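You operate a simulated robot arm through the tools that you are given. There is no shell and no other tool.

Carry out the task below with a simulated robot arm. There is one attempt and no reset: what you move stays moved.

JOB
Set the loose sheave to the pitch on the job board and close the collar up to it.
Fine: lock the shaft again.

Only the result counts: the job must be done as asked and must still hold three seconds after the hand-in. Knocking over, shifting, dropping, spilling or breaking anything else fails it.

ROBOT AND FRAMES
A 7-joint arm with a two-finger parallel gripper, fixed in place. Base frame: the origin is on the floor under the middle of its stand, x ahead of it, y to its left, z up. Units: mm, rad, N and s.
With the tool pointing down near the work surface it reaches from about 240 to 700 mm from the base axis. Its first joint turns from -2.897 to 2.897 rad. Payload 3.43 kg.
Tool frame: the origin (TCP) lies between the finger pads and is the grasp point; the fingertips stand 30 mm ahead of it; z points along the fingers, y is the line along which they close. Largest opening 94 mm; finger width 28, thickness 10; the body of the gripper, 50 by 96 mm, starts 55 mm behind the TCP.
Orientation is told as [roll, pitch, yaw] about the base's x, y, z axes, in that order, counted from this pose: with the fingers straight down and closing along the base's y, the tool's x points along the base's -x, its y along +y and its z along -z.

CONTROLS
- The arm moves only by the tool servo_tool. Its argument "increments" is text: rows parted by semicolons, each of 7 numbers parted by spaces: the shift along the tool's x, y, z in units of 200 mm (1.0 is 200 mm), then the turn, a rotation vector about the tool's x, y, z in units of 90 degrees (1.0 is 90 degrees), then the opening in per cent of the stroke, from 0 (shut) to 100 (fully open). In form: x y z ax ay az grip; .... A call has 1 to 20 rows; each row is the pose to reach, as a shift and turn from the pose commanded when the call began, along the tool's axes at that moment. A call with a number of a shift or a turn outside -1 to 1 is refused whole. Each row takes 0.2 s and may step no farther than 50 mm and 0.15 rad from the row before; otherwise, or with a gripper value out of range, the whole call is refused. Where a pose cannot be reached the arm comes as near as it can. A force on the tool above 70 N (or 10 N above the force at the start of the call, whichever is more), or a blocked arm, ends the call early, and 0.2 s more pass. The fingers move at their own pace (about 108 mm/s each) and stop on an object; they squeeze with about 39 N. The grip force told is the motor's: it shows also when the fingers shut on nothing. Time passes only in rows, and 0.2 s behind the last, so rows that repeat a pose let the fingers close. The reply holds the time, the measured pose of the TCP, the force on the tool along the base axes, the opening and the grip force, in the units named above and with some noise, with the torque about the TCP (base axes, N m) and any sound that the robot's microphone picked up.
- Cameras (640 x 400 px; columns grow to the right, rows downward): "scene" is fixed at [388.2, -655.1, 1635.7]; the picture's right is [0.91, -0.41, 0.00], its down [-0.27, -0.61, -0.74] and it looks along [0.30, 0.68, -0.67] (base axes); focal length 298 px, centre (320, 200). "wrist" rides on the gripper at [76, 14, -102] in the tool frame; the picture's right is [-0.18, 0.98, 0.00], its down [-0.75, -0.14, -0.64] and it looks along [-0.63, -0.12, 0.77] (tool axes); focal length 243 px, centre (320, 200). There is no depth. A picture from a camera that has moved, and an enlarged one, comes with that camera's place and axes in the base frame and with its lens. The place of the scene camera against the robot may be out by one fixed shift of up to 25 mm in any direction.
- snapshot(camera): a new picture of that camera. No time passes.
- lift_body(by): moves the trunk up (or, below 0, down) by that many mm; the arm rides with it, the base frame stays. It gives what a move gives, with no picture.
- inspect(camera, box): a new picture of the part [left, top, right, bottom] of that camera's present view, enlarged. No time passes.
- close_job(): hands the job in; it is judged then, once.

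Places have to be worked out from the pictures, the camera data and where the tool is seen. Open the gripper and draw the arm clear of the work before you hand the job in, unless the task says otherwise.

The tools are called after "Call:" as name(argument=value, ...) on one line, values as JSON. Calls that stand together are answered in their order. servo_tool: Moves the arm, as the interface text tells. Its arguments: {"type":"object","properties":{"increments":{"type":"string"}},"required":["increments"]} The other tools are called the same way: lift_body (by) moves the trunk up or down; snapshot (camera) takes a picture; inspect (camera, box) takes an enlarged picture of a part of a camera's view; close_job () hands the job in.

At the start:

```text
t: 0.0
tcp_pos: [400.6, -153.3, 1320.8]
ee_rot: [0.001, 0.0, -0.001]
force: [0.4, -0.1, 0.0]
torque: [-0.02, 0.0, -0.04]
width: 94.0
grip_force: 0.0
trunk travel left (down, up): [-425.0, 165.0]
```

scene: 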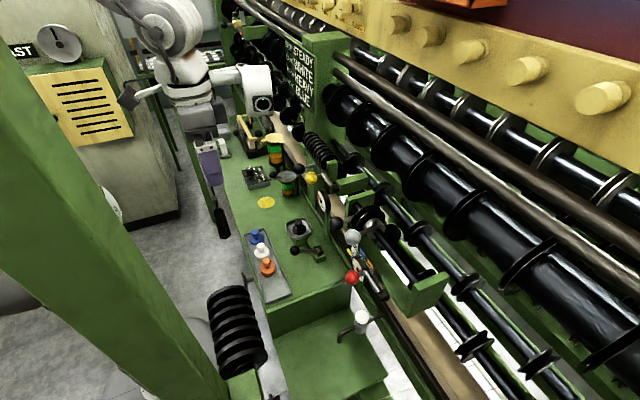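
wrist: 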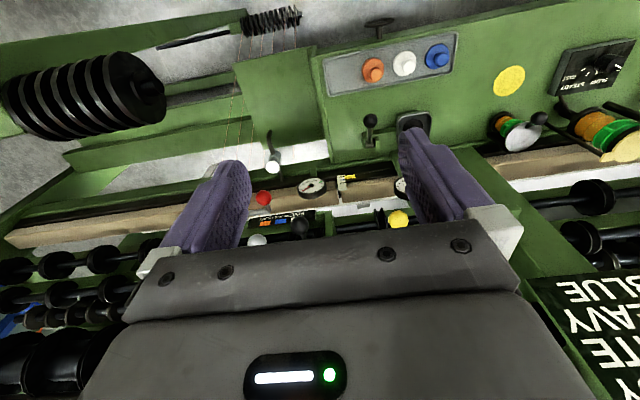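

The pictures show a cluttered machine with a green table, colored knobs, and a sign board. I'll enlarge several parts to find the job board, loose sheave, collar and shaft lock.

Call:
inspect(camera="scene", box=[260, 20, 360, 120])

Call:
inspect(camera="scene", box=[280, 150, 460, 320])

Call:
inspect(camera="scene", box=[200, 100, 340, 220])

Call:
inspect(camera="wrist", box=[220, 100, 480, 270])

Call:
inspect(camera="scene", box=[200, 210, 400, 400])

```text
4.00 times, centred on (310, 70) of scene
camera zoom: at [388.2, -655.1, 1635.7], right [0.91, -0.41, 0.0], down [-0.27, -0.61, -0.74], along [0.3, 0.68, -0.67], focal length 1191 px, centre (360, 720)
```

zoom: 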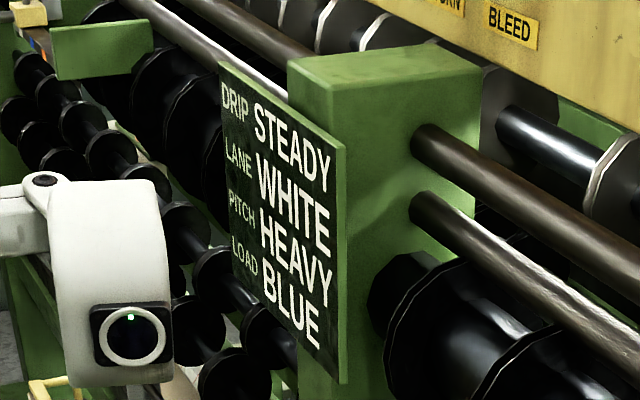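

```text
2.35 times, centred on (370, 235) of scene
camera zoom: at [388.2, -655.1, 1635.7], right [0.91, -0.41, 0.0], down [-0.27, -0.61, -0.74], along [0.3, 0.68, -0.67], focal length 700 px, centre (202, 118)
```

zoom: 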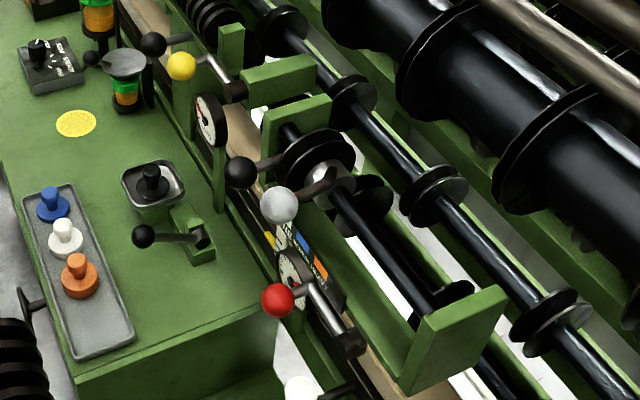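

```text
3.33 times, centred on (270, 160) of scene
camera zoom: at [388.2, -655.1, 1635.7], right [0.91, -0.41, 0.0], down [-0.27, -0.61, -0.74], along [0.3, 0.68, -0.67], focal length 992 px, centre (487, 333)
```

zoom: 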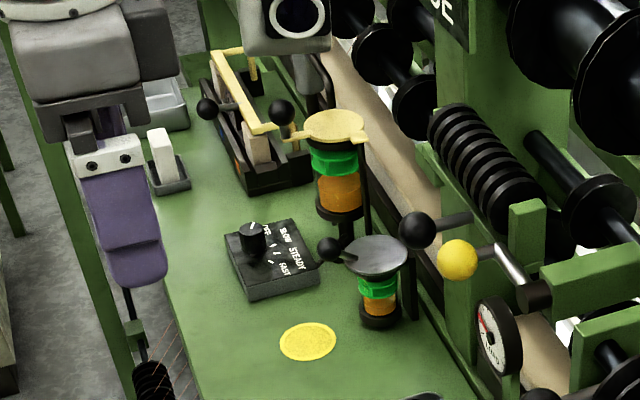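

```text
2.35 times, centred on (350, 185) of wrist
camera zoom: at [324.4, -138.4, 1424.3], right [0.18, 0.98, 0.0], down [0.75, -0.14, 0.64], along [0.63, -0.12, -0.77], focal length 571 px, centre (249, 235)
```

zoom: 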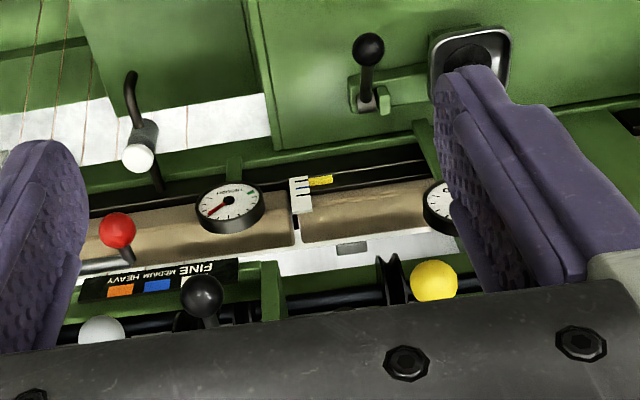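

```text
2.11 times, centred on (300, 305) of scene
camera zoom: at [388.2, -655.1, 1635.7], right [0.91, -0.41, 0.0], down [-0.27, -0.61, -0.74], along [0.3, 0.68, -0.67], focal length 627 px, centre (362, -21)
```

zoom: 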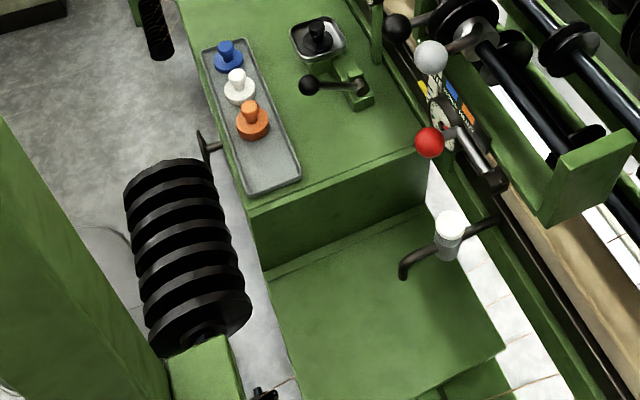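

The board reads DRIP STEADY, LANE WHITE, PITCH HEAVY, LOAD BLUE, so the pitch is HEAVY. I'll enlarge the shaft area with the colored scale and the levers much further.

Call:
inspect(camera="scene", box=[310, 200, 390, 250])

Call:
inspect(camera="scene", box=[330, 240, 410, 290])

Call:
inspect(camera="wrist", box=[240, 190, 340, 252])

Call:
inspect(camera="wrist", box=[320, 165, 420, 235])

Call:
inspect(camera="scene", box=[290, 150, 370, 200])

```text
8.00 times, centred on (350, 225) of scene
camera zoom: at [388.2, -655.1, 1635.7], right [0.91, -0.41, 0.0], down [-0.27, -0.61, -0.74], along [0.3, 0.68, -0.67], focal length 2382 px, centre (80, 0)
```

zoom: 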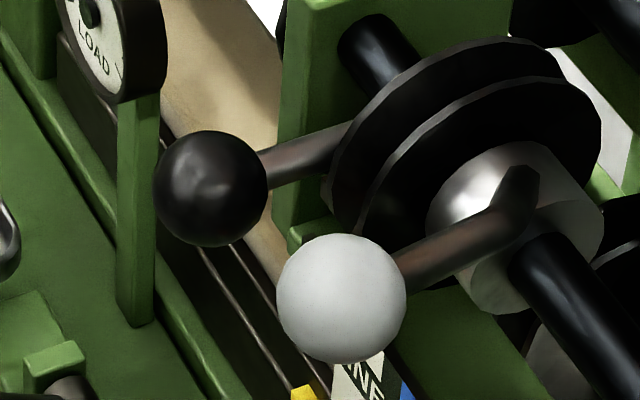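

```text
8.00 times, centred on (370, 265) of scene
camera zoom: at [388.2, -655.1, 1635.7], right [0.91, -0.41, 0.0], down [-0.27, -0.61, -0.74], along [0.3, 0.68, -0.67], focal length 2382 px, centre (-80, -320)
```

zoom: 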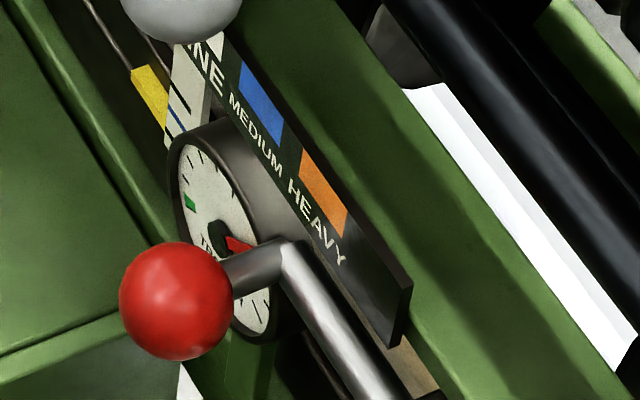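

```text
6.40 times, centred on (290, 221) of wrist
camera zoom: at [324.4, -138.4, 1424.3], right [0.18, 0.98, 0.0], down [0.75, -0.14, 0.64], along [0.63, -0.12, -0.77], focal length 1553 px, centre (512, 66)
```

zoom: 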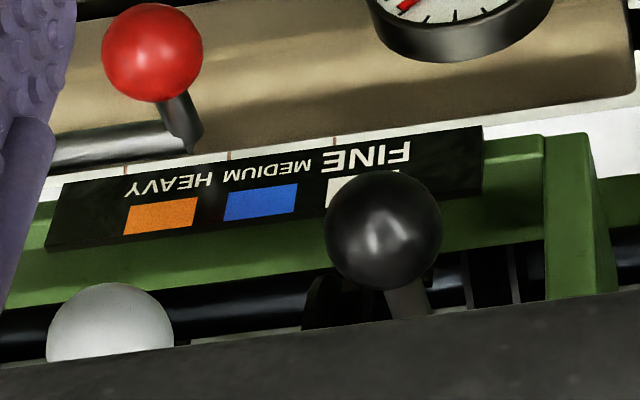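

```text
5.71 times, centred on (370, 200) of wrist
camera zoom: at [324.4, -138.4, 1424.3], right [0.18, 0.98, 0.0], down [0.75, -0.14, 0.64], along [0.63, -0.12, -0.77], focal length 1386 px, centre (34, 200)
```

zoom: 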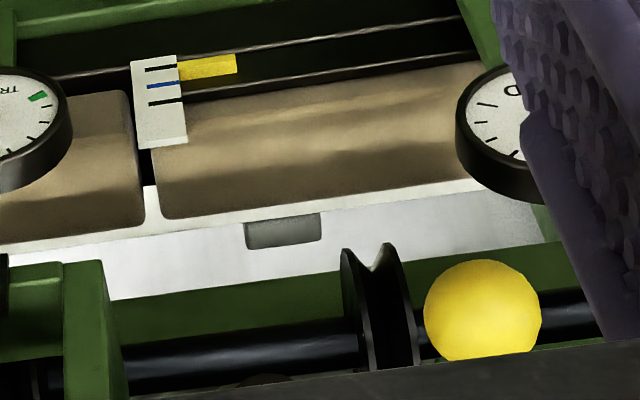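

```text
8.00 times, centred on (330, 175) of scene
camera zoom: at [388.2, -655.1, 1635.7], right [0.91, -0.41, 0.0], down [-0.27, -0.61, -0.74], along [0.3, 0.68, -0.67], focal length 2382 px, centre (240, 400)
```

zoom: 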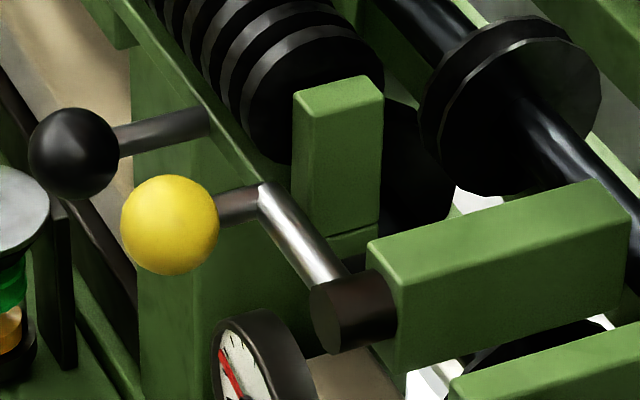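

Triangulating both cameras, I judge: black ball ≈ (617,-230,1128), grey ball ≈ (620,-302,1155), red ball ≈ (621,-315,1028), and the scale patches FINE/MEDIUM/HEAVY at y ≈ -252/-287/-321. I need a closer wrist view of the shaft, so I move high above it, well clear of anything.

Call:
servo_tool(increments="-0.1 -0.1 0 0 0 0 100; -0.2 -0.2 0 0 0 0 100; -0.3 -0.3 -0.02 0 0 0 100; -0.4 -0.42 -0.04 0 0 0 100; -0.5 -0.54 -0.06 0 0 0 100; -0.6 -0.64 -0.08 0 0 0 100")

Call:
snapshot(camera="wrist")

```text
t: 1.4
tcp_pos: [522.3, -283.3, 1337.4]
ee_rot: [0.001, 0.0, 0.0]
force: [0.1, -0.2, -0.4]
torque: [0.04, 0.03, 0.01]
width: 93.8
grip_force: 0.1
trunk travel left (down, up): [-425.0, 165.0]
```

```text
taken
camera wrist: at [445.2, -267.5, 1440.2], right [0.18, 0.98, 0.0], down [0.75, -0.14, 0.64], along [0.63, -0.12, -0.77], focal length 243 px, centre (320, 200)
```

wrist: 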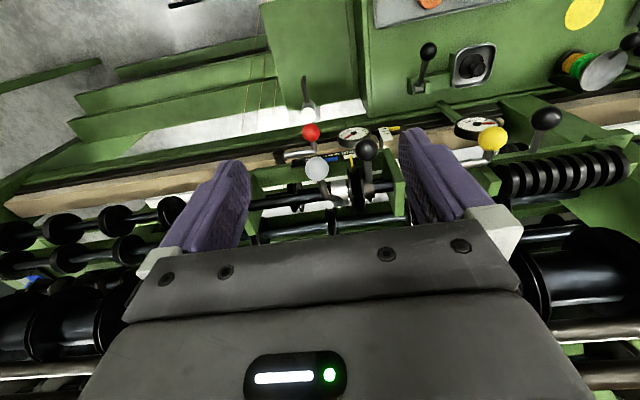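

Call:
inspect(camera="wrist", box=[240, 100, 420, 240])

Call:
inspect(camera="wrist", box=[275, 130, 375, 220])

Call:
inspect(camera="wrist", box=[440, 90, 640, 230])

```text
2.86 times, centred on (330, 170) of wrist
camera zoom: at [445.2, -267.5, 1440.2], right [0.18, 0.98, 0.0], down [0.75, -0.14, 0.64], along [0.63, -0.12, -0.77], focal length 693 px, centre (291, 286)
```

zoom: 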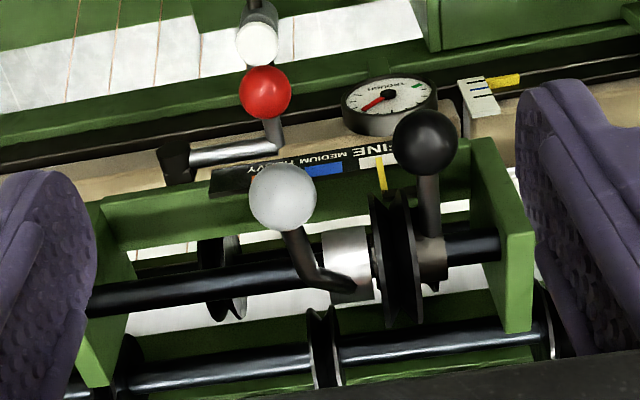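

```text
4.44 times, centred on (325, 175) of wrist
camera zoom: at [445.2, -267.5, 1440.2], right [0.18, 0.98, 0.0], down [0.75, -0.14, 0.64], along [0.63, -0.12, -0.77], focal length 1078 px, centre (298, 311)
```

zoom: 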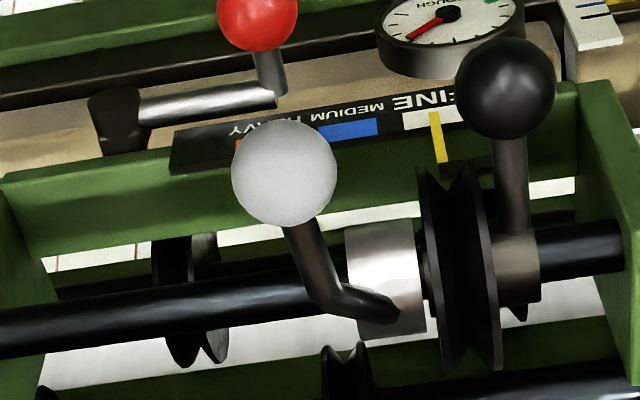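

```text
2.86 times, centred on (540, 160) of wrist
camera zoom: at [445.2, -267.5, 1440.2], right [0.18, 0.98, 0.0], down [0.75, -0.14, 0.64], along [0.63, -0.12, -0.77], focal length 693 px, centre (-309, 314)
```

zoom: 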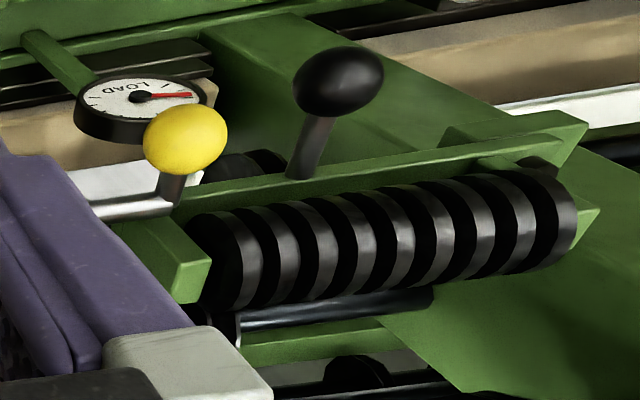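

The sheave carries a yellow pointer now at FINE; a silver collar with a grey-ball lever sits on its -y side and a black-ball hub on its +y side. I move closer above (fingertips still ~55 mm above the balls) to see how these levers work.

Call:
servo_tool(increments="-0.1 0 0.1 0 0 0 100; -0.2 0 0.25 0 0 0 100; -0.29 0 0.4 0 0 0 100")

Call:
snapshot(camera="wrist")

Call:
inspect(camera="wrist", box=[250, 80, 410, 240])

```text
t: 2.2
tcp_pos: [582.0, -283.1, 1258.5]
ee_rot: [-0.001, 0.001, 0.001]
force: [0.1, 0.1, -0.3]
torque: [0.0, 0.03, -0.01]
width: 94.0
grip_force: 0.1
trunk travel left (down, up): [-425.0, 165.0]
```

```text
taken
camera wrist: at [504.3, -267.6, 1360.5], right [0.18, 0.98, 0.0], down [0.75, -0.14, 0.64], along [0.63, -0.12, -0.77], focal length 243 px, centre (320, 200)
```

wrist: 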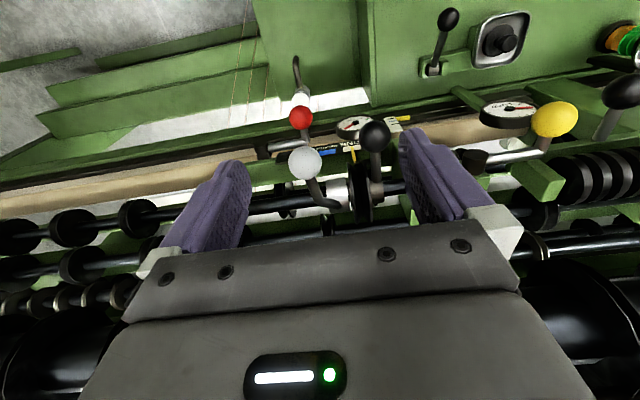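

```text
2.50 times, centred on (330, 160) of wrist
camera zoom: at [504.3, -267.6, 1360.5], right [0.18, 0.98, 0.0], down [0.75, -0.14, 0.64], along [0.63, -0.12, -0.77], focal length 606 px, centre (295, 300)
```

zoom: 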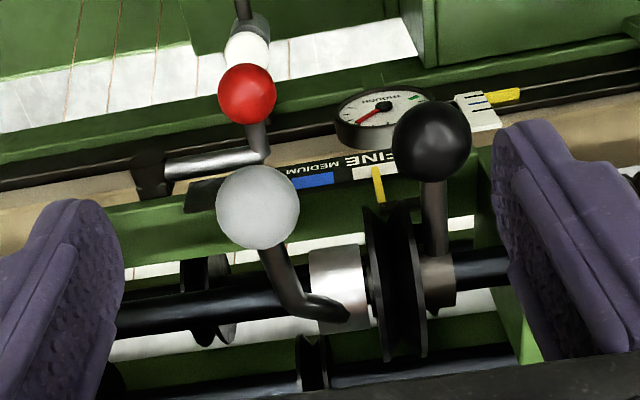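

I place the collar at about (690,-281,1130), the sheave at y≈-254 and the black hub at y≈-234. I still need to know which lever locks the shaft, so I look for labels and at the red/yellow crank mounts.

Call:
inspect(camera="scene", box=[340, 200, 440, 262])

Call:
inspect(camera="scene", box=[350, 250, 450, 312])

Call:
inspect(camera="scene", box=[310, 160, 410, 222])

Call:
inspect(camera="wrist", box=[250, 100, 350, 162])

Call:
inspect(camera="wrist", box=[440, 80, 600, 200])

Call:
inspect(camera="scene", box=[330, 0, 640, 120])

```text
6.40 times, centred on (390, 231) of scene
camera zoom: at [388.2, -655.1, 1635.7], right [0.91, -0.41, 0.0], down [-0.27, -0.61, -0.74], along [0.3, 0.68, -0.67], focal length 1905 px, centre (-128, 2)
```

zoom: 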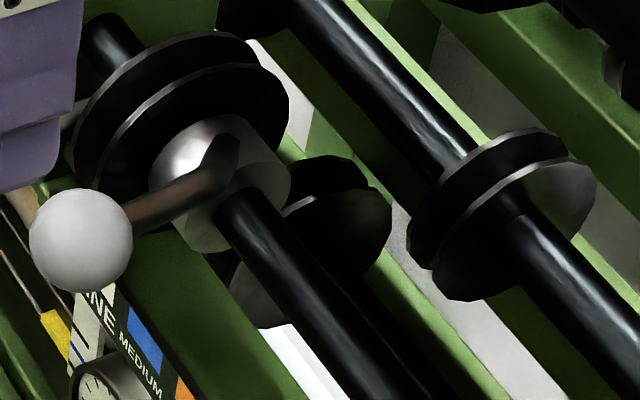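

```text
6.40 times, centred on (400, 281) of scene
camera zoom: at [388.2, -655.1, 1635.7], right [0.91, -0.41, 0.0], down [-0.27, -0.61, -0.74], along [0.3, 0.68, -0.67], focal length 1905 px, centre (-192, -318)
```

zoom: 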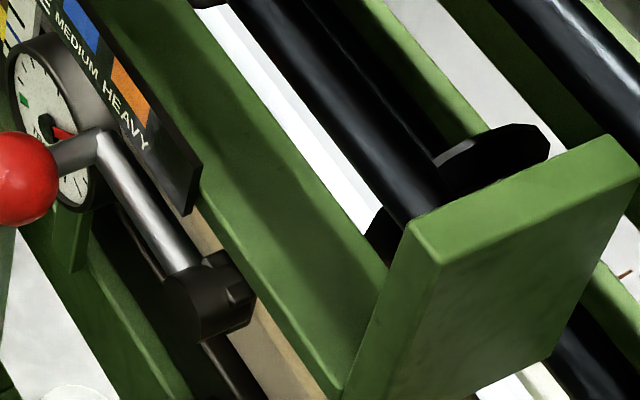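

```text
6.40 times, centred on (360, 191) of scene
camera zoom: at [388.2, -655.1, 1635.7], right [0.91, -0.41, 0.0], down [-0.27, -0.61, -0.74], along [0.3, 0.68, -0.67], focal length 1905 px, centre (64, 258)
```

zoom: 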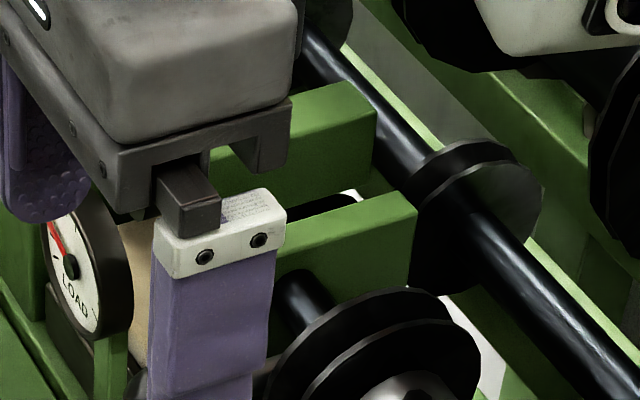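

```text
6.40 times, centred on (300, 131) of wrist
camera zoom: at [504.3, -267.6, 1360.5], right [0.18, 0.98, 0.0], down [0.75, -0.14, 0.64], along [0.63, -0.12, -0.77], focal length 1553 px, centre (448, 642)
```

zoom: 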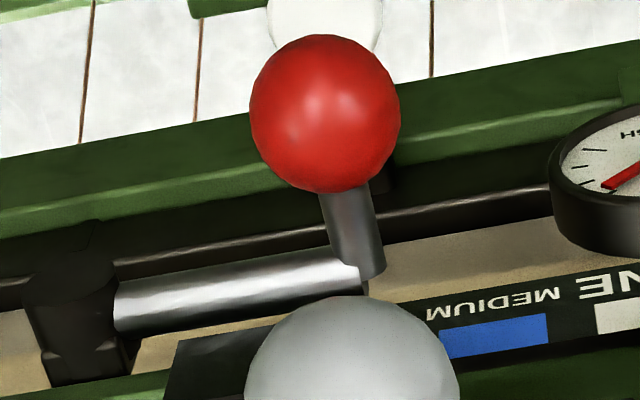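

```text
3.33 times, centred on (520, 140) of wrist
camera zoom: at [504.3, -267.6, 1360.5], right [0.18, 0.98, 0.0], down [0.75, -0.14, 0.64], along [0.63, -0.12, -0.77], focal length 809 px, centre (-347, 400)
```

zoom: 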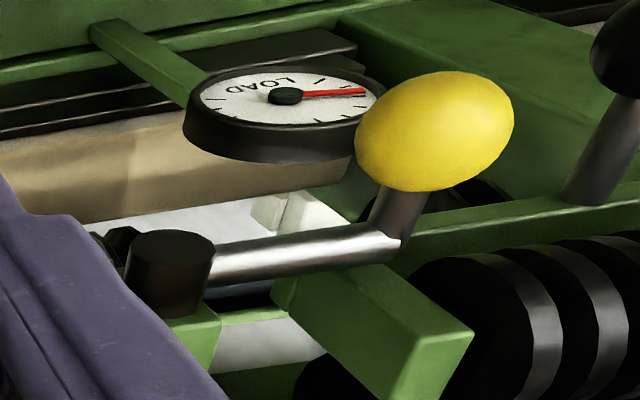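

```text
2.06 times, centred on (485, 60) of scene
camera zoom: at [388.2, -655.1, 1635.7], right [0.91, -0.41, 0.0], down [-0.27, -0.61, -0.74], along [0.3, 0.68, -0.67], focal length 615 px, centre (-21, 489)
```

zoom: 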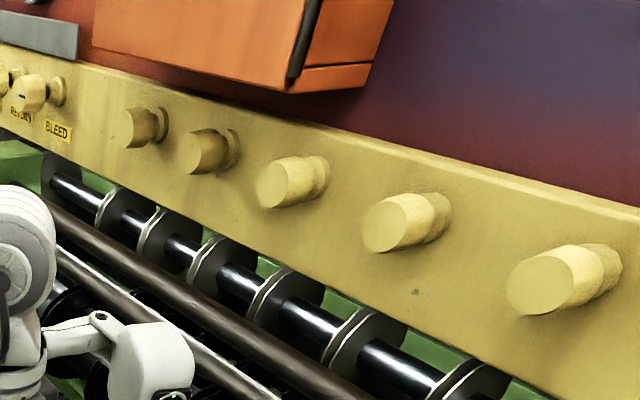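

No labels show on the levers. I'll back off from the work and tilt the tool 45° so the wrist camera looks nearly horizontally at the shaft from the operator side.

Call:
servo_tool(increments="0.2 0 0 0 0 0 100; 0.41 0 0.03 0 -0.08 0 100; 0.42 0 0.12 0 -0.16 0 100; 0.42 0 0.22 0 -0.25 0 100; 0.42 0 0.32 0 -0.34 0 100; 0.42 0 0.42 0 -0.43 0 100; 0.42 0 0.48 0 -0.5 0 100")

Call:
snapshot(camera="wrist")

Call:
snapshot(camera="scene")

```text
t: 3.8
tcp_pos: [496.0, -282.8, 1161.3]
ee_rot: [-0.002, -0.787, 0.0]
force: [0.6, 0.3, 0.1]
torque: [-0.04, 0.03, 0.0]
width: 94.0
grip_force: 0.1
trunk travel left (down, up): [-425.0, 165.0]
```

```text
taken
camera wrist: at [367.9, -267.1, 1180.7], right [0.13, 0.98, 0.13], down [0.08, -0.14, 0.99], along [0.99, -0.12, -0.09], focal length 243 px, centre (320, 200)
```

wrist: 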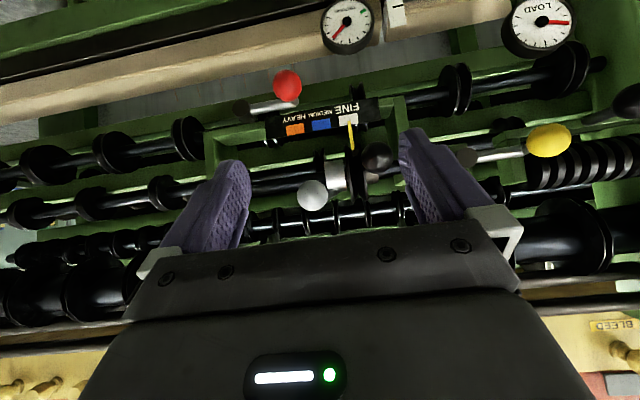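

```text
taken
```

scene: 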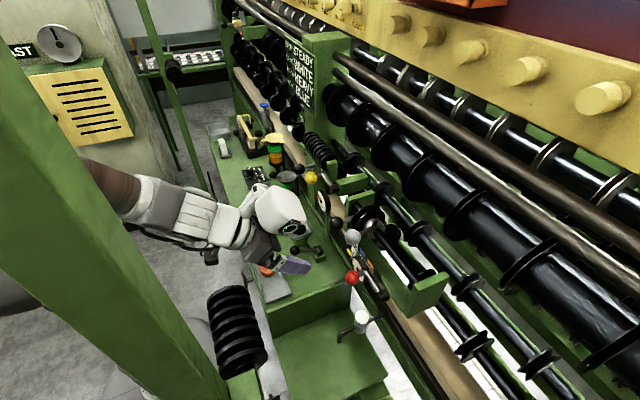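

Call:
inspect(camera="wrist", box=[200, 60, 420, 215])

Call:
inspect(camera="wrist", box=[280, 110, 400, 215])

Call:
inspect(camera="wrist", box=[430, 60, 640, 210])

Call:
inspect(camera="scene", box=[310, 150, 400, 206])

```text
2.58 times, centred on (310, 138) of wrist
camera zoom: at [367.9, -267.1, 1180.7], right [0.13, 0.98, 0.13], down [0.08, -0.14, 0.99], along [0.99, -0.12, -0.09], focal length 626 px, centre (346, 361)
```

zoom: 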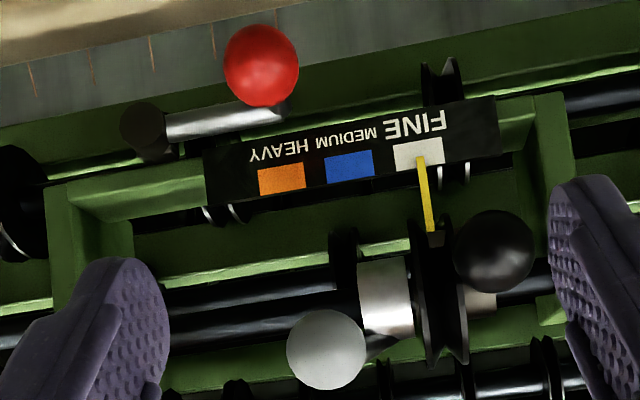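

```text
3.81 times, centred on (340, 162) of wrist
camera zoom: at [367.9, -267.1, 1180.7], right [0.13, 0.98, 0.13], down [0.08, -0.14, 0.99], along [0.99, -0.12, -0.09], focal length 924 px, centre (244, 343)
```

zoom: 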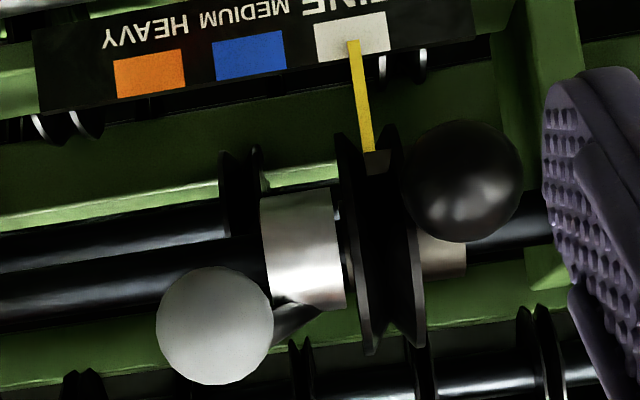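

```text
2.67 times, centred on (535, 135) of wrist
camera zoom: at [367.9, -267.1, 1180.7], right [0.13, 0.98, 0.13], down [0.08, -0.14, 0.99], along [0.99, -0.12, -0.09], focal length 647 px, centre (-253, 373)
```

zoom: 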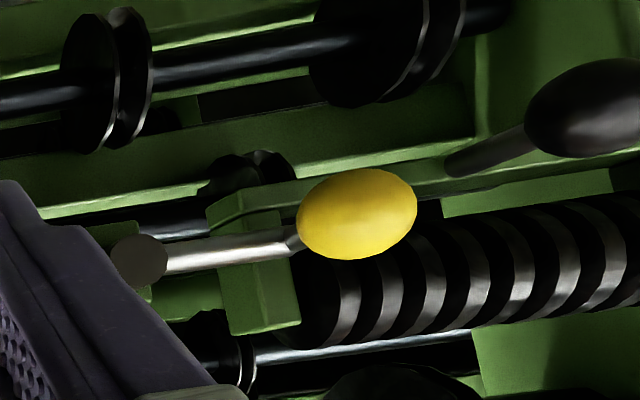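

```text
7.11 times, centred on (355, 178) of scene
camera zoom: at [388.2, -655.1, 1635.7], right [0.91, -0.41, 0.0], down [-0.27, -0.61, -0.74], along [0.3, 0.68, -0.67], focal length 2117 px, centre (71, 356)
```

zoom: 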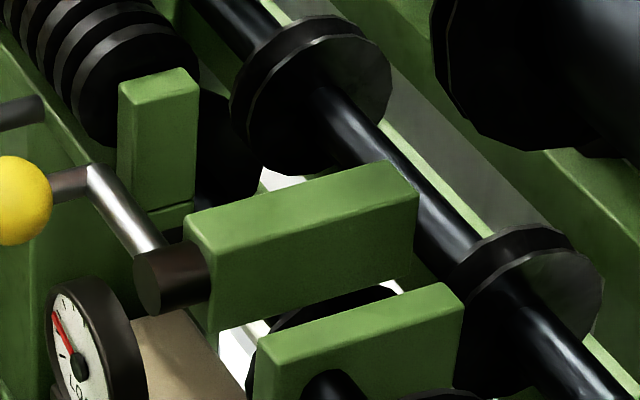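

The front view (upside-down) shows the pointer on FINE, the collar on the -y side and a brownish hub of the black lever on the +y side of the sheave. I enlarge the scene view strongly to see how the grey, black and red levers attach.

Call:
inspect(camera="scene", box=[350, 208, 390, 233])

Call:
inspect(camera="scene", box=[328, 200, 368, 225])

Call:
inspect(camera="scene", box=[355, 270, 405, 301])

Call:
inspect(camera="wrist", box=[225, 75, 305, 125])

Call:
inspect(camera="wrist", box=[310, 140, 390, 200])

```text
16.00 times, centred on (370, 220) of scene
camera zoom: at [388.2, -655.1, 1635.7], right [0.91, -0.41, 0.0], down [-0.27, -0.61, -0.74], along [0.3, 0.68, -0.67], focal length 4763 px, centre (-480, -128)
```

zoom: 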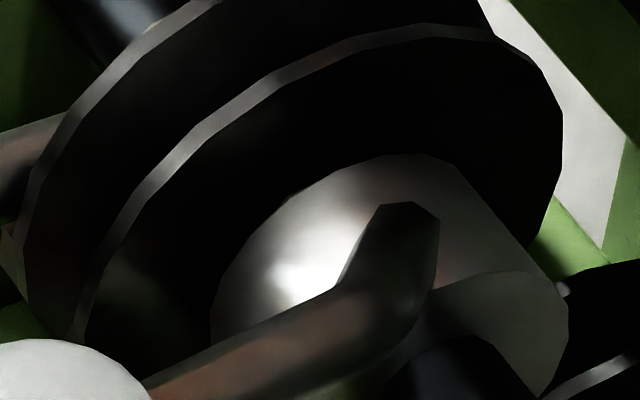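

```text
16.00 times, centred on (348, 212) of scene
camera zoom: at [388.2, -655.1, 1635.7], right [0.91, -0.41, 0.0], down [-0.27, -0.61, -0.74], along [0.3, 0.68, -0.67], focal length 4763 px, centre (-128, 0)
```

zoom: 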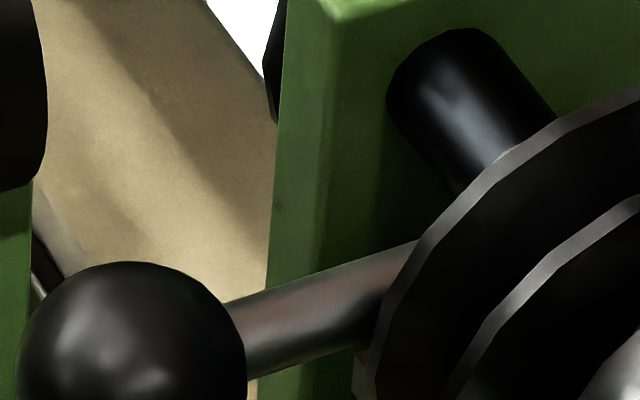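

```text
12.80 times, centred on (380, 286) of scene
camera zoom: at [388.2, -655.1, 1635.7], right [0.91, -0.41, 0.0], down [-0.27, -0.61, -0.74], along [0.3, 0.68, -0.67], focal length 3811 px, centre (-448, -894)
```

zoom: 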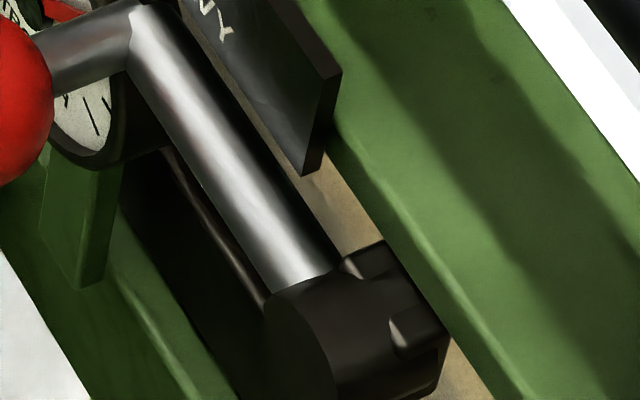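

```text
8.00 times, centred on (265, 100) of wrist
camera zoom: at [367.9, -267.1, 1180.7], right [0.13, 0.98, 0.13], down [0.08, -0.14, 0.99], along [0.99, -0.12, -0.09], focal length 1941 px, centre (760, 1000)
```

zoom: 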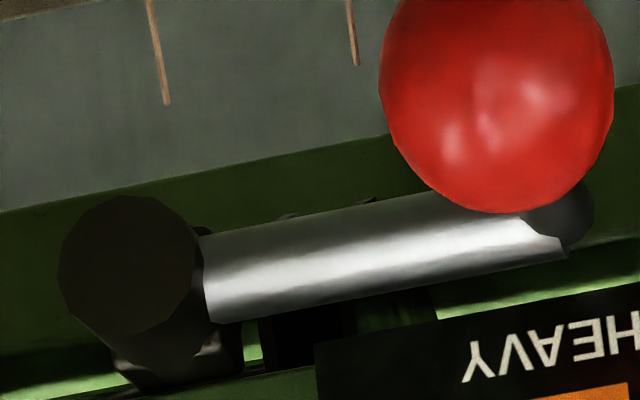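

```text
6.67 times, centred on (350, 170) of wrist
camera zoom: at [367.9, -267.1, 1180.7], right [0.13, 0.98, 0.13], down [0.08, -0.14, 0.99], along [0.99, -0.12, -0.09], focal length 1618 px, centre (120, 400)
```

zoom: 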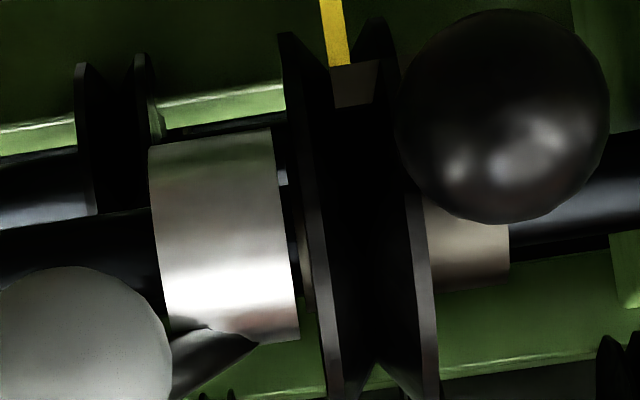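

The red crank's hub is at ≈(653,-387,1025), mounted below the bracket beam; the yellow crank's hub is at ≈(662,-128,1132), on a green block level with the sheave shaft. I shift the camera sideways (+y, clear air) to see what the yellow block holds.

Call:
servo_tool(increments="0 0.2 0 0 0 0 100; 0 0.4 0 0 0 0 100; 0 0.6 0 0 0 0 100; 0 0.75 0 0 0 0 100")

Call:
snapshot(camera="wrist")

Call:
inspect(camera="wrist", box=[230, 80, 420, 220])

Call:
inspect(camera="wrist", box=[60, 80, 250, 220])

```text
t: 4.8
tcp_pos: [495.6, -131.3, 1162.5]
ee_rot: [0.0, -0.785, 0.001]
force: [-0.7, -0.1, 0.0]
torque: [-0.01, -0.01, -0.05]
width: 94.0
grip_force: 0.0
trunk travel left (down, up): [-425.0, 165.0]
```

```text
taken
camera wrist: at [368.3, -116.3, 1180.5], right [0.13, 0.98, 0.13], down [0.08, -0.14, 0.99], along [0.99, -0.12, -0.1], focal length 243 px, centre (320, 200)
```

wrist: 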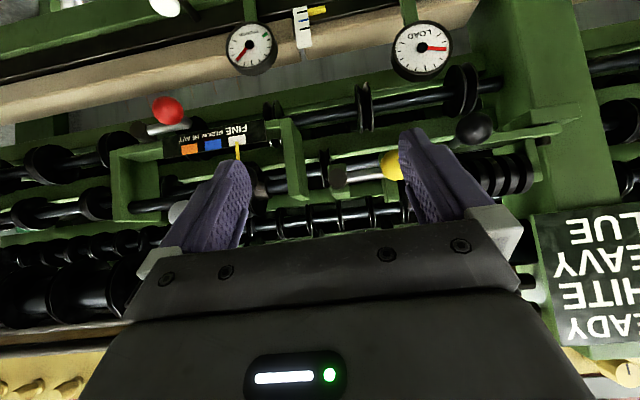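

```text
2.86 times, centred on (325, 150) of wrist
camera zoom: at [368.3, -116.3, 1180.5], right [0.13, 0.98, 0.13], down [0.08, -0.14, 0.99], along [0.99, -0.12, -0.1], focal length 693 px, centre (306, 343)
```

zoom: 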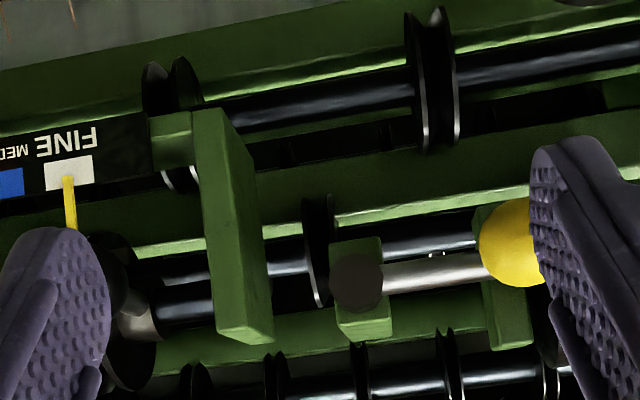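

```text
2.86 times, centred on (155, 150) of wrist
camera zoom: at [368.3, -116.3, 1180.5], right [0.13, 0.98, 0.13], down [0.08, -0.14, 0.99], along [0.99, -0.12, -0.1], focal length 693 px, centre (791, 343)
```

zoom: 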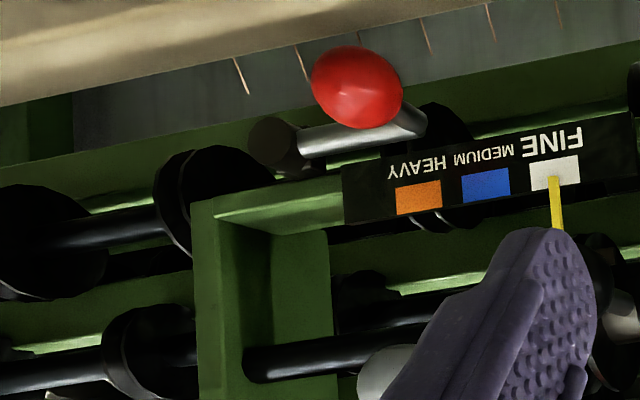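

The yellow crank sits on a cantilevered block; I need a close look at the red crank's hub too. I move the camera back to the left (−y) and lower, staying ≥60 mm in front of all the balls.

Call:
servo_tool(increments="0 -0.24 0 0 0 0 100; 0 -0.48 0 0 0 0 100; 0 -0.72 0 0 0 0 100; 0 -0.95 0 0 0 0 100; 0.15 -0.97 0.1 0 0 0 100; 0.3 -1.0 0.25 0 0 0 100; 0.43 -1.0 0.4 0 0 0 100; 0.5 -1.0 0.5 0 0 0 100")

Call:
snapshot(camera="wrist")

Call:
inspect(camera="wrist", box=[240, 120, 400, 220])

```text
t: 6.6
tcp_pos: [496.0, -333.0, 1019.4]
ee_rot: [0.0, -0.787, 0.001]
force: [0.1, 0.9, -0.7]
torque: [0.02, 0.01, -0.01]
width: 94.0
grip_force: 0.1
trunk travel left (down, up): [-425.0, 165.0]
```

```text
taken
camera wrist: at [368.0, -317.7, 1038.1], right [0.13, 0.98, 0.13], down [0.08, -0.14, 0.99], along [0.99, -0.12, -0.1], focal length 243 px, centre (320, 200)
```

wrist: 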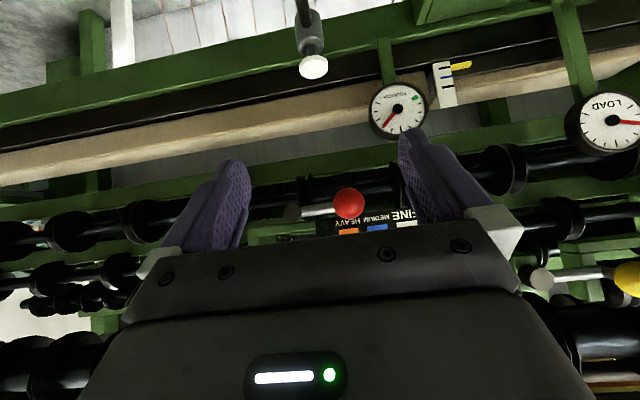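

```text
4.00 times, centred on (320, 170) of wrist
camera zoom: at [368.0, -317.7, 1038.1], right [0.13, 0.98, 0.13], down [0.08, -0.14, 0.99], along [0.99, -0.12, -0.1], focal length 970 px, centre (320, 320)
```

zoom: 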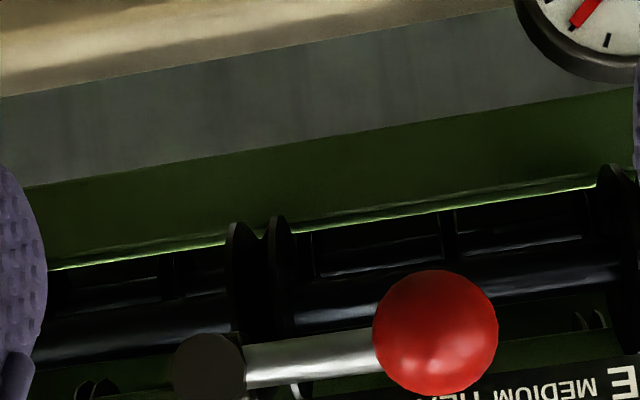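

The red crank's hub is hard to see straight on. I'll turn the tool 45° to the side so the camera looks toward −y/+x and shows how the hub is mounted and what is behind the bracket beam.

Call:
servo_tool(increments="0 0.07 0 0.059 0 0.059 100; -0.01 0.14 0 0.118 0 0.118 100; -0.02 0.21 0.01 0.177 0 0.177 100; -0.03 0.28 0.02 0.236 0 0.236 100; -0.04 0.35 0.03 0.295 0 0.295 100; -0.056 0.42 0.035 0.3535 0 0.3535 100")

Call:
snapshot(camera="wrist")

Call:
inspect(camera="wrist", box=[240, 120, 400, 220])

```text
t: 8.0
tcp_pos: [507.8, -247.5, 1022.6]
ee_rot: [-0.001, -0.787, -0.784]
force: [0.8, 0.1, -0.5]
torque: [-0.01, -0.03, -0.01]
width: 93.8
grip_force: 0.2
trunk travel left (down, up): [-425.0, 165.0]
```

```text
taken
camera wrist: at [428.4, -146.3, 1041.8], right [0.79, 0.6, 0.13], down [-0.04, -0.15, 0.99], along [0.61, -0.78, -0.1], focal length 243 px, centre (320, 200)
```

wrist: 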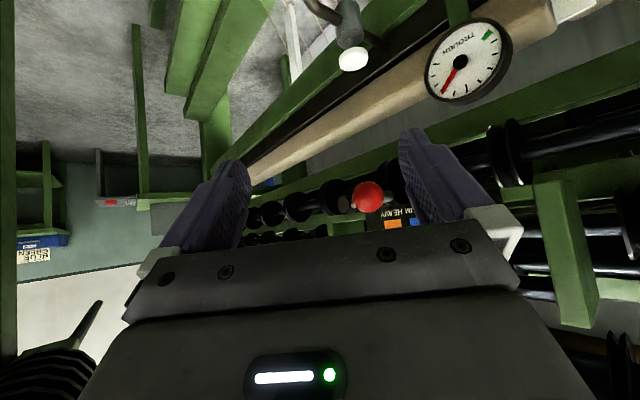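

```text
4.00 times, centred on (320, 170) of wrist
camera zoom: at [428.4, -146.3, 1041.8], right [0.79, 0.6, 0.13], down [-0.04, -0.15, 0.99], along [0.61, -0.78, -0.1], focal length 970 px, centre (320, 320)
```

zoom: 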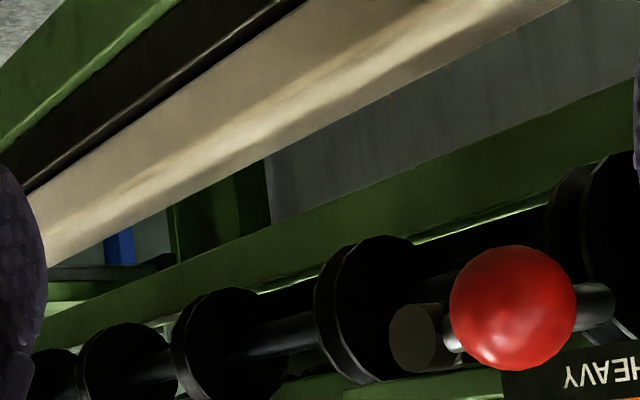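

The ball hides the hub from here. I zoom the scene camera hard on the red and yellow hubs, since small features there tell whether they are lock cams.

Call:
inspect(camera="scene", box=[370, 284, 395, 300])

Call:
inspect(camera="scene", box=[322, 172, 362, 197])

Call:
inspect(camera="scene", box=[380, 255, 460, 320])

```text
16.00 times, centred on (382, 292) of scene
camera zoom: at [388.2, -655.1, 1635.7], right [0.91, -0.41, 0.0], down [-0.27, -0.61, -0.74], along [0.3, 0.68, -0.67], focal length 4763 px, centre (-680, -1272)
```

zoom: 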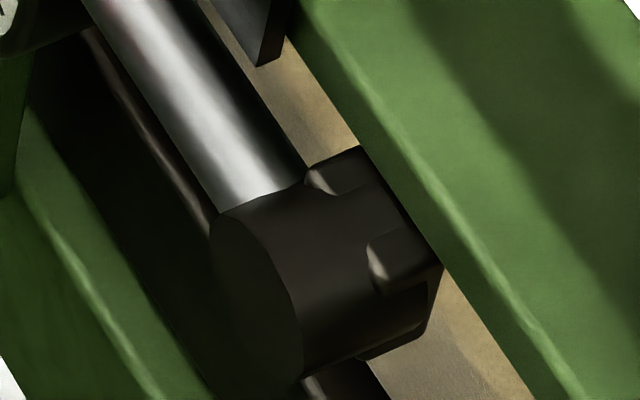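

```text
16.00 times, centred on (342, 184) of scene
camera zoom: at [388.2, -655.1, 1635.7], right [0.91, -0.41, 0.0], down [-0.27, -0.61, -0.74], along [0.3, 0.68, -0.67], focal length 4763 px, centre (-32, 448)
```

zoom: 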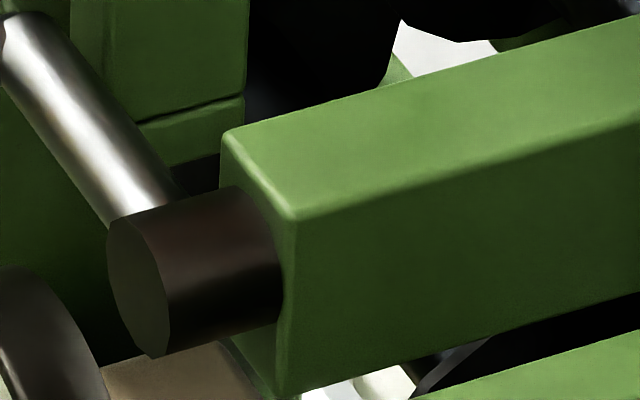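

```text
6.15 times, centred on (420, 288) of scene
camera zoom: at [388.2, -655.1, 1635.7], right [0.91, -0.41, 0.0], down [-0.27, -0.61, -0.74], along [0.3, 0.68, -0.67], focal length 1832 px, centre (-295, -338)
```

zoom: 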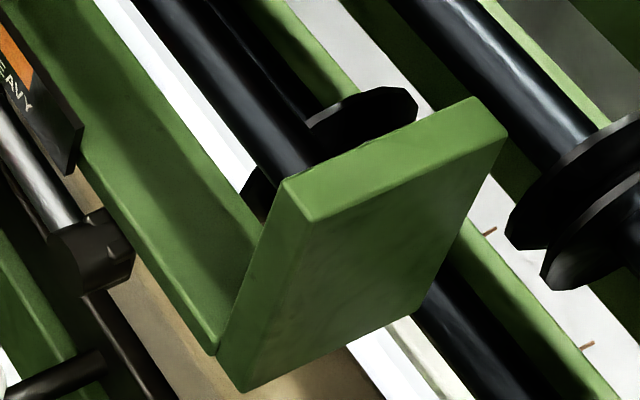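

The red hub sits on a castellated (dog-toothed) base right at the sheave bracket's beam, while the yellow one is a plain boss on a separate block, so red is the likely shaft lock. Before touching it I return to the front pose in line with the black ball, to test whether the sheave moves freely.

Call:
servo_tool(increments="-0.08 0.005 -0.1 -0.059 0 -0.059 100; -0.155 0.01 -0.2 -0.118 0 -0.118 100; -0.23 0.015 -0.3 -0.177 0 -0.177 100; -0.305 0.02 -0.4 -0.236 0 -0.236 100; -0.38 0.027 -0.49 -0.295 0 -0.295 100; -0.456 0.034 -0.583 -0.3535 0 -0.3535 100")

Call:
snapshot(camera="wrist")

```text
t: 9.4
tcp_pos: [500.6, -229.7, 1170.1]
ee_rot: [-0.001, -0.786, 0.004]
force: [0.3, 0.1, -0.3]
torque: [-0.01, -0.01, 0.0]
width: 94.2
grip_force: 0.2
trunk travel left (down, up): [-425.0, 165.0]
```

```text
taken
camera wrist: at [372.6, -214.2, 1189.4], right [0.13, 0.98, 0.13], down [0.08, -0.14, 0.99], along [0.99, -0.12, -0.1], focal length 243 px, centre (320, 200)
```

wrist: 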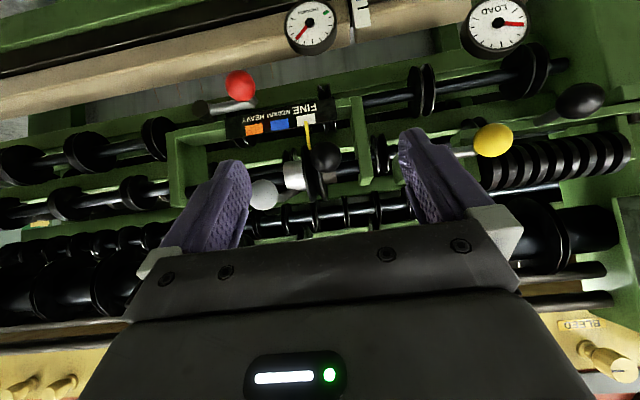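

I take a zoomed view to refine the black and grey ball centres using the wrist camera only, since the scene camera may be shifted.

Call:
inspect(camera="wrist", box=[220, 60, 380, 220])

Call:
inspect(camera="wrist", box=[280, 110, 360, 210])

```text
2.50 times, centred on (300, 140) of wrist
camera zoom: at [372.6, -214.2, 1189.4], right [0.13, 0.98, 0.13], down [0.08, -0.14, 0.99], along [0.99, -0.12, -0.1], focal length 606 px, centre (370, 350)
```

zoom: 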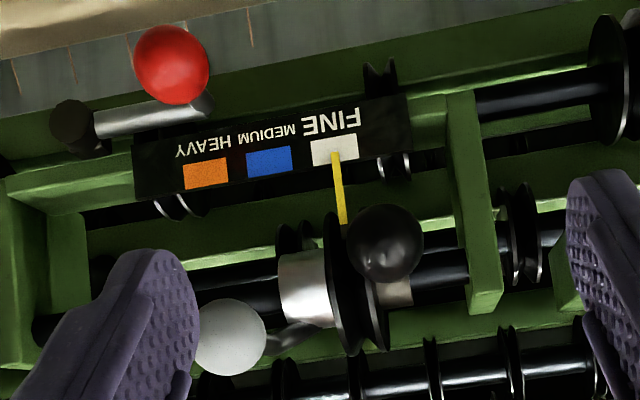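

```text
4.00 times, centred on (320, 160) of wrist
camera zoom: at [372.6, -214.2, 1189.4], right [0.13, 0.98, 0.13], down [0.08, -0.14, 0.99], along [0.99, -0.12, -0.1], focal length 970 px, centre (320, 360)
```

zoom: 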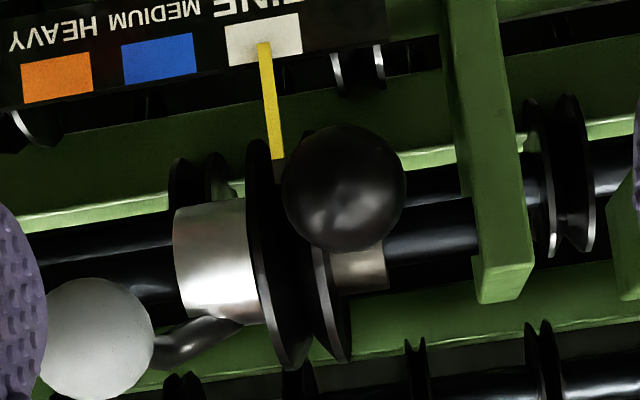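

Wrist-only triangulation gives black ball ≈ (626,-232,1119), Ø≈32; grey ball ≈ (627,-305,1150); red ball ≈ (629,-320,1018) with its hub at ≈(659,-390,1018). I approach the black ball along the tilted tool axis with a ~58 mm opening, without closing yet.

Call:
servo_tool(increments="-0.13 -0.006 0.13 0 0 0 62; -0.263 -0.012 0.274 0 0 0 62; -0.263 -0.012 0.4 0 0 0 62; -0.263 -0.012 0.5 0 0 0 62; -0.263 -0.012 0.59 0 0 0 62")

Call:
snapshot(camera="wrist")

Call:
inspect(camera="scene", box=[290, 190, 410, 265])

```text
t: 10.6
tcp_pos: [623.3, -234.0, 1124.0]
ee_rot: [0.0, -0.785, 0.001]
force: [-0.1, 0.6, -0.5]
torque: [-0.03, -0.01, 0.0]
width: 58.2
grip_force: 0.2
trunk travel left (down, up): [-425.0, 165.0]
```

```text
taken
camera wrist: at [494.5, -217.2, 1142.5], right [0.13, 0.98, 0.13], down [0.08, -0.14, 0.99], along [0.99, -0.12, -0.1], focal length 243 px, centre (320, 200)
```

wrist: 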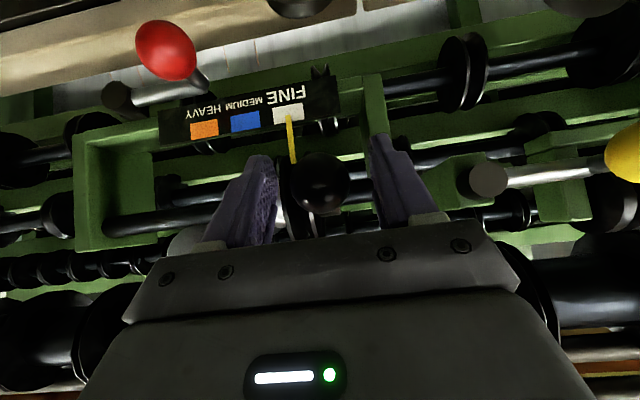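

```text
5.33 times, centred on (350, 228) of scene
camera zoom: at [388.2, -655.1, 1635.7], right [0.91, -0.41, 0.0], down [-0.27, -0.61, -0.74], along [0.3, 0.68, -0.67], focal length 1588 px, centre (160, 53)
```

zoom: 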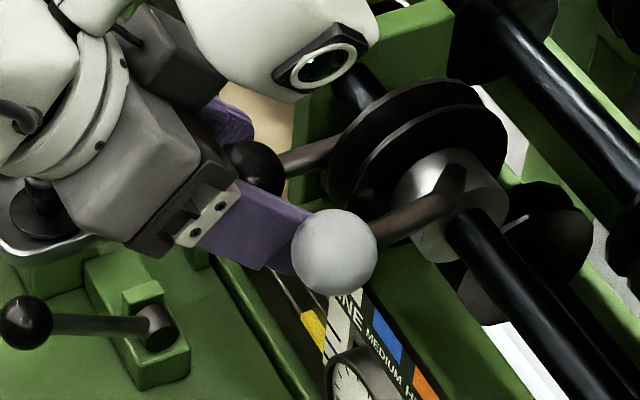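

The ball is centred between the fingers with nothing touched. I close gently on it and hold in place to read the forces.

Call:
servo_tool(increments="0 0 0 0 0 0 40; 0 0 0 0 0 0 20; 0 0 0 0 0 0 20; 0 0 0 0 0 0 20")

Call:
inspect(camera="wrist", box=[240, 90, 400, 230])

```text
t: 11.6
tcp_pos: [620.6, -233.0, 1123.8]
ee_rot: [0.0, -0.785, 0.0]
force: [0.8, -1.5, 1.2]
torque: [-0.05, -0.09, -0.06]
width: 33.4
grip_force: 44.5
trunk travel left (down, up): [-425.0, 165.0]
```

```text
2.86 times, centred on (320, 160) of wrist
camera zoom: at [493.8, -217.4, 1142.7], right [0.13, 0.98, 0.13], down [0.08, -0.14, 0.99], along [0.99, -0.12, -0.1], focal length 693 px, centre (320, 314)
```

zoom: 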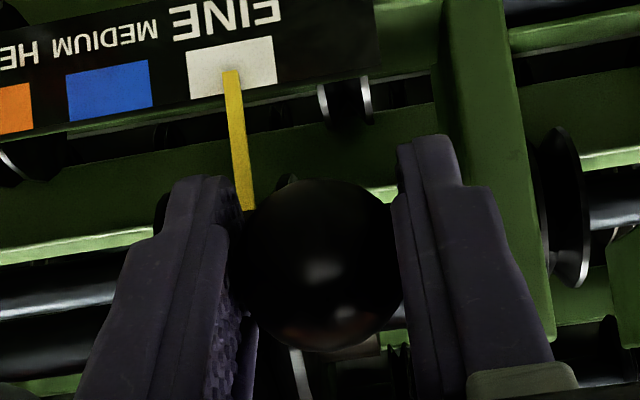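

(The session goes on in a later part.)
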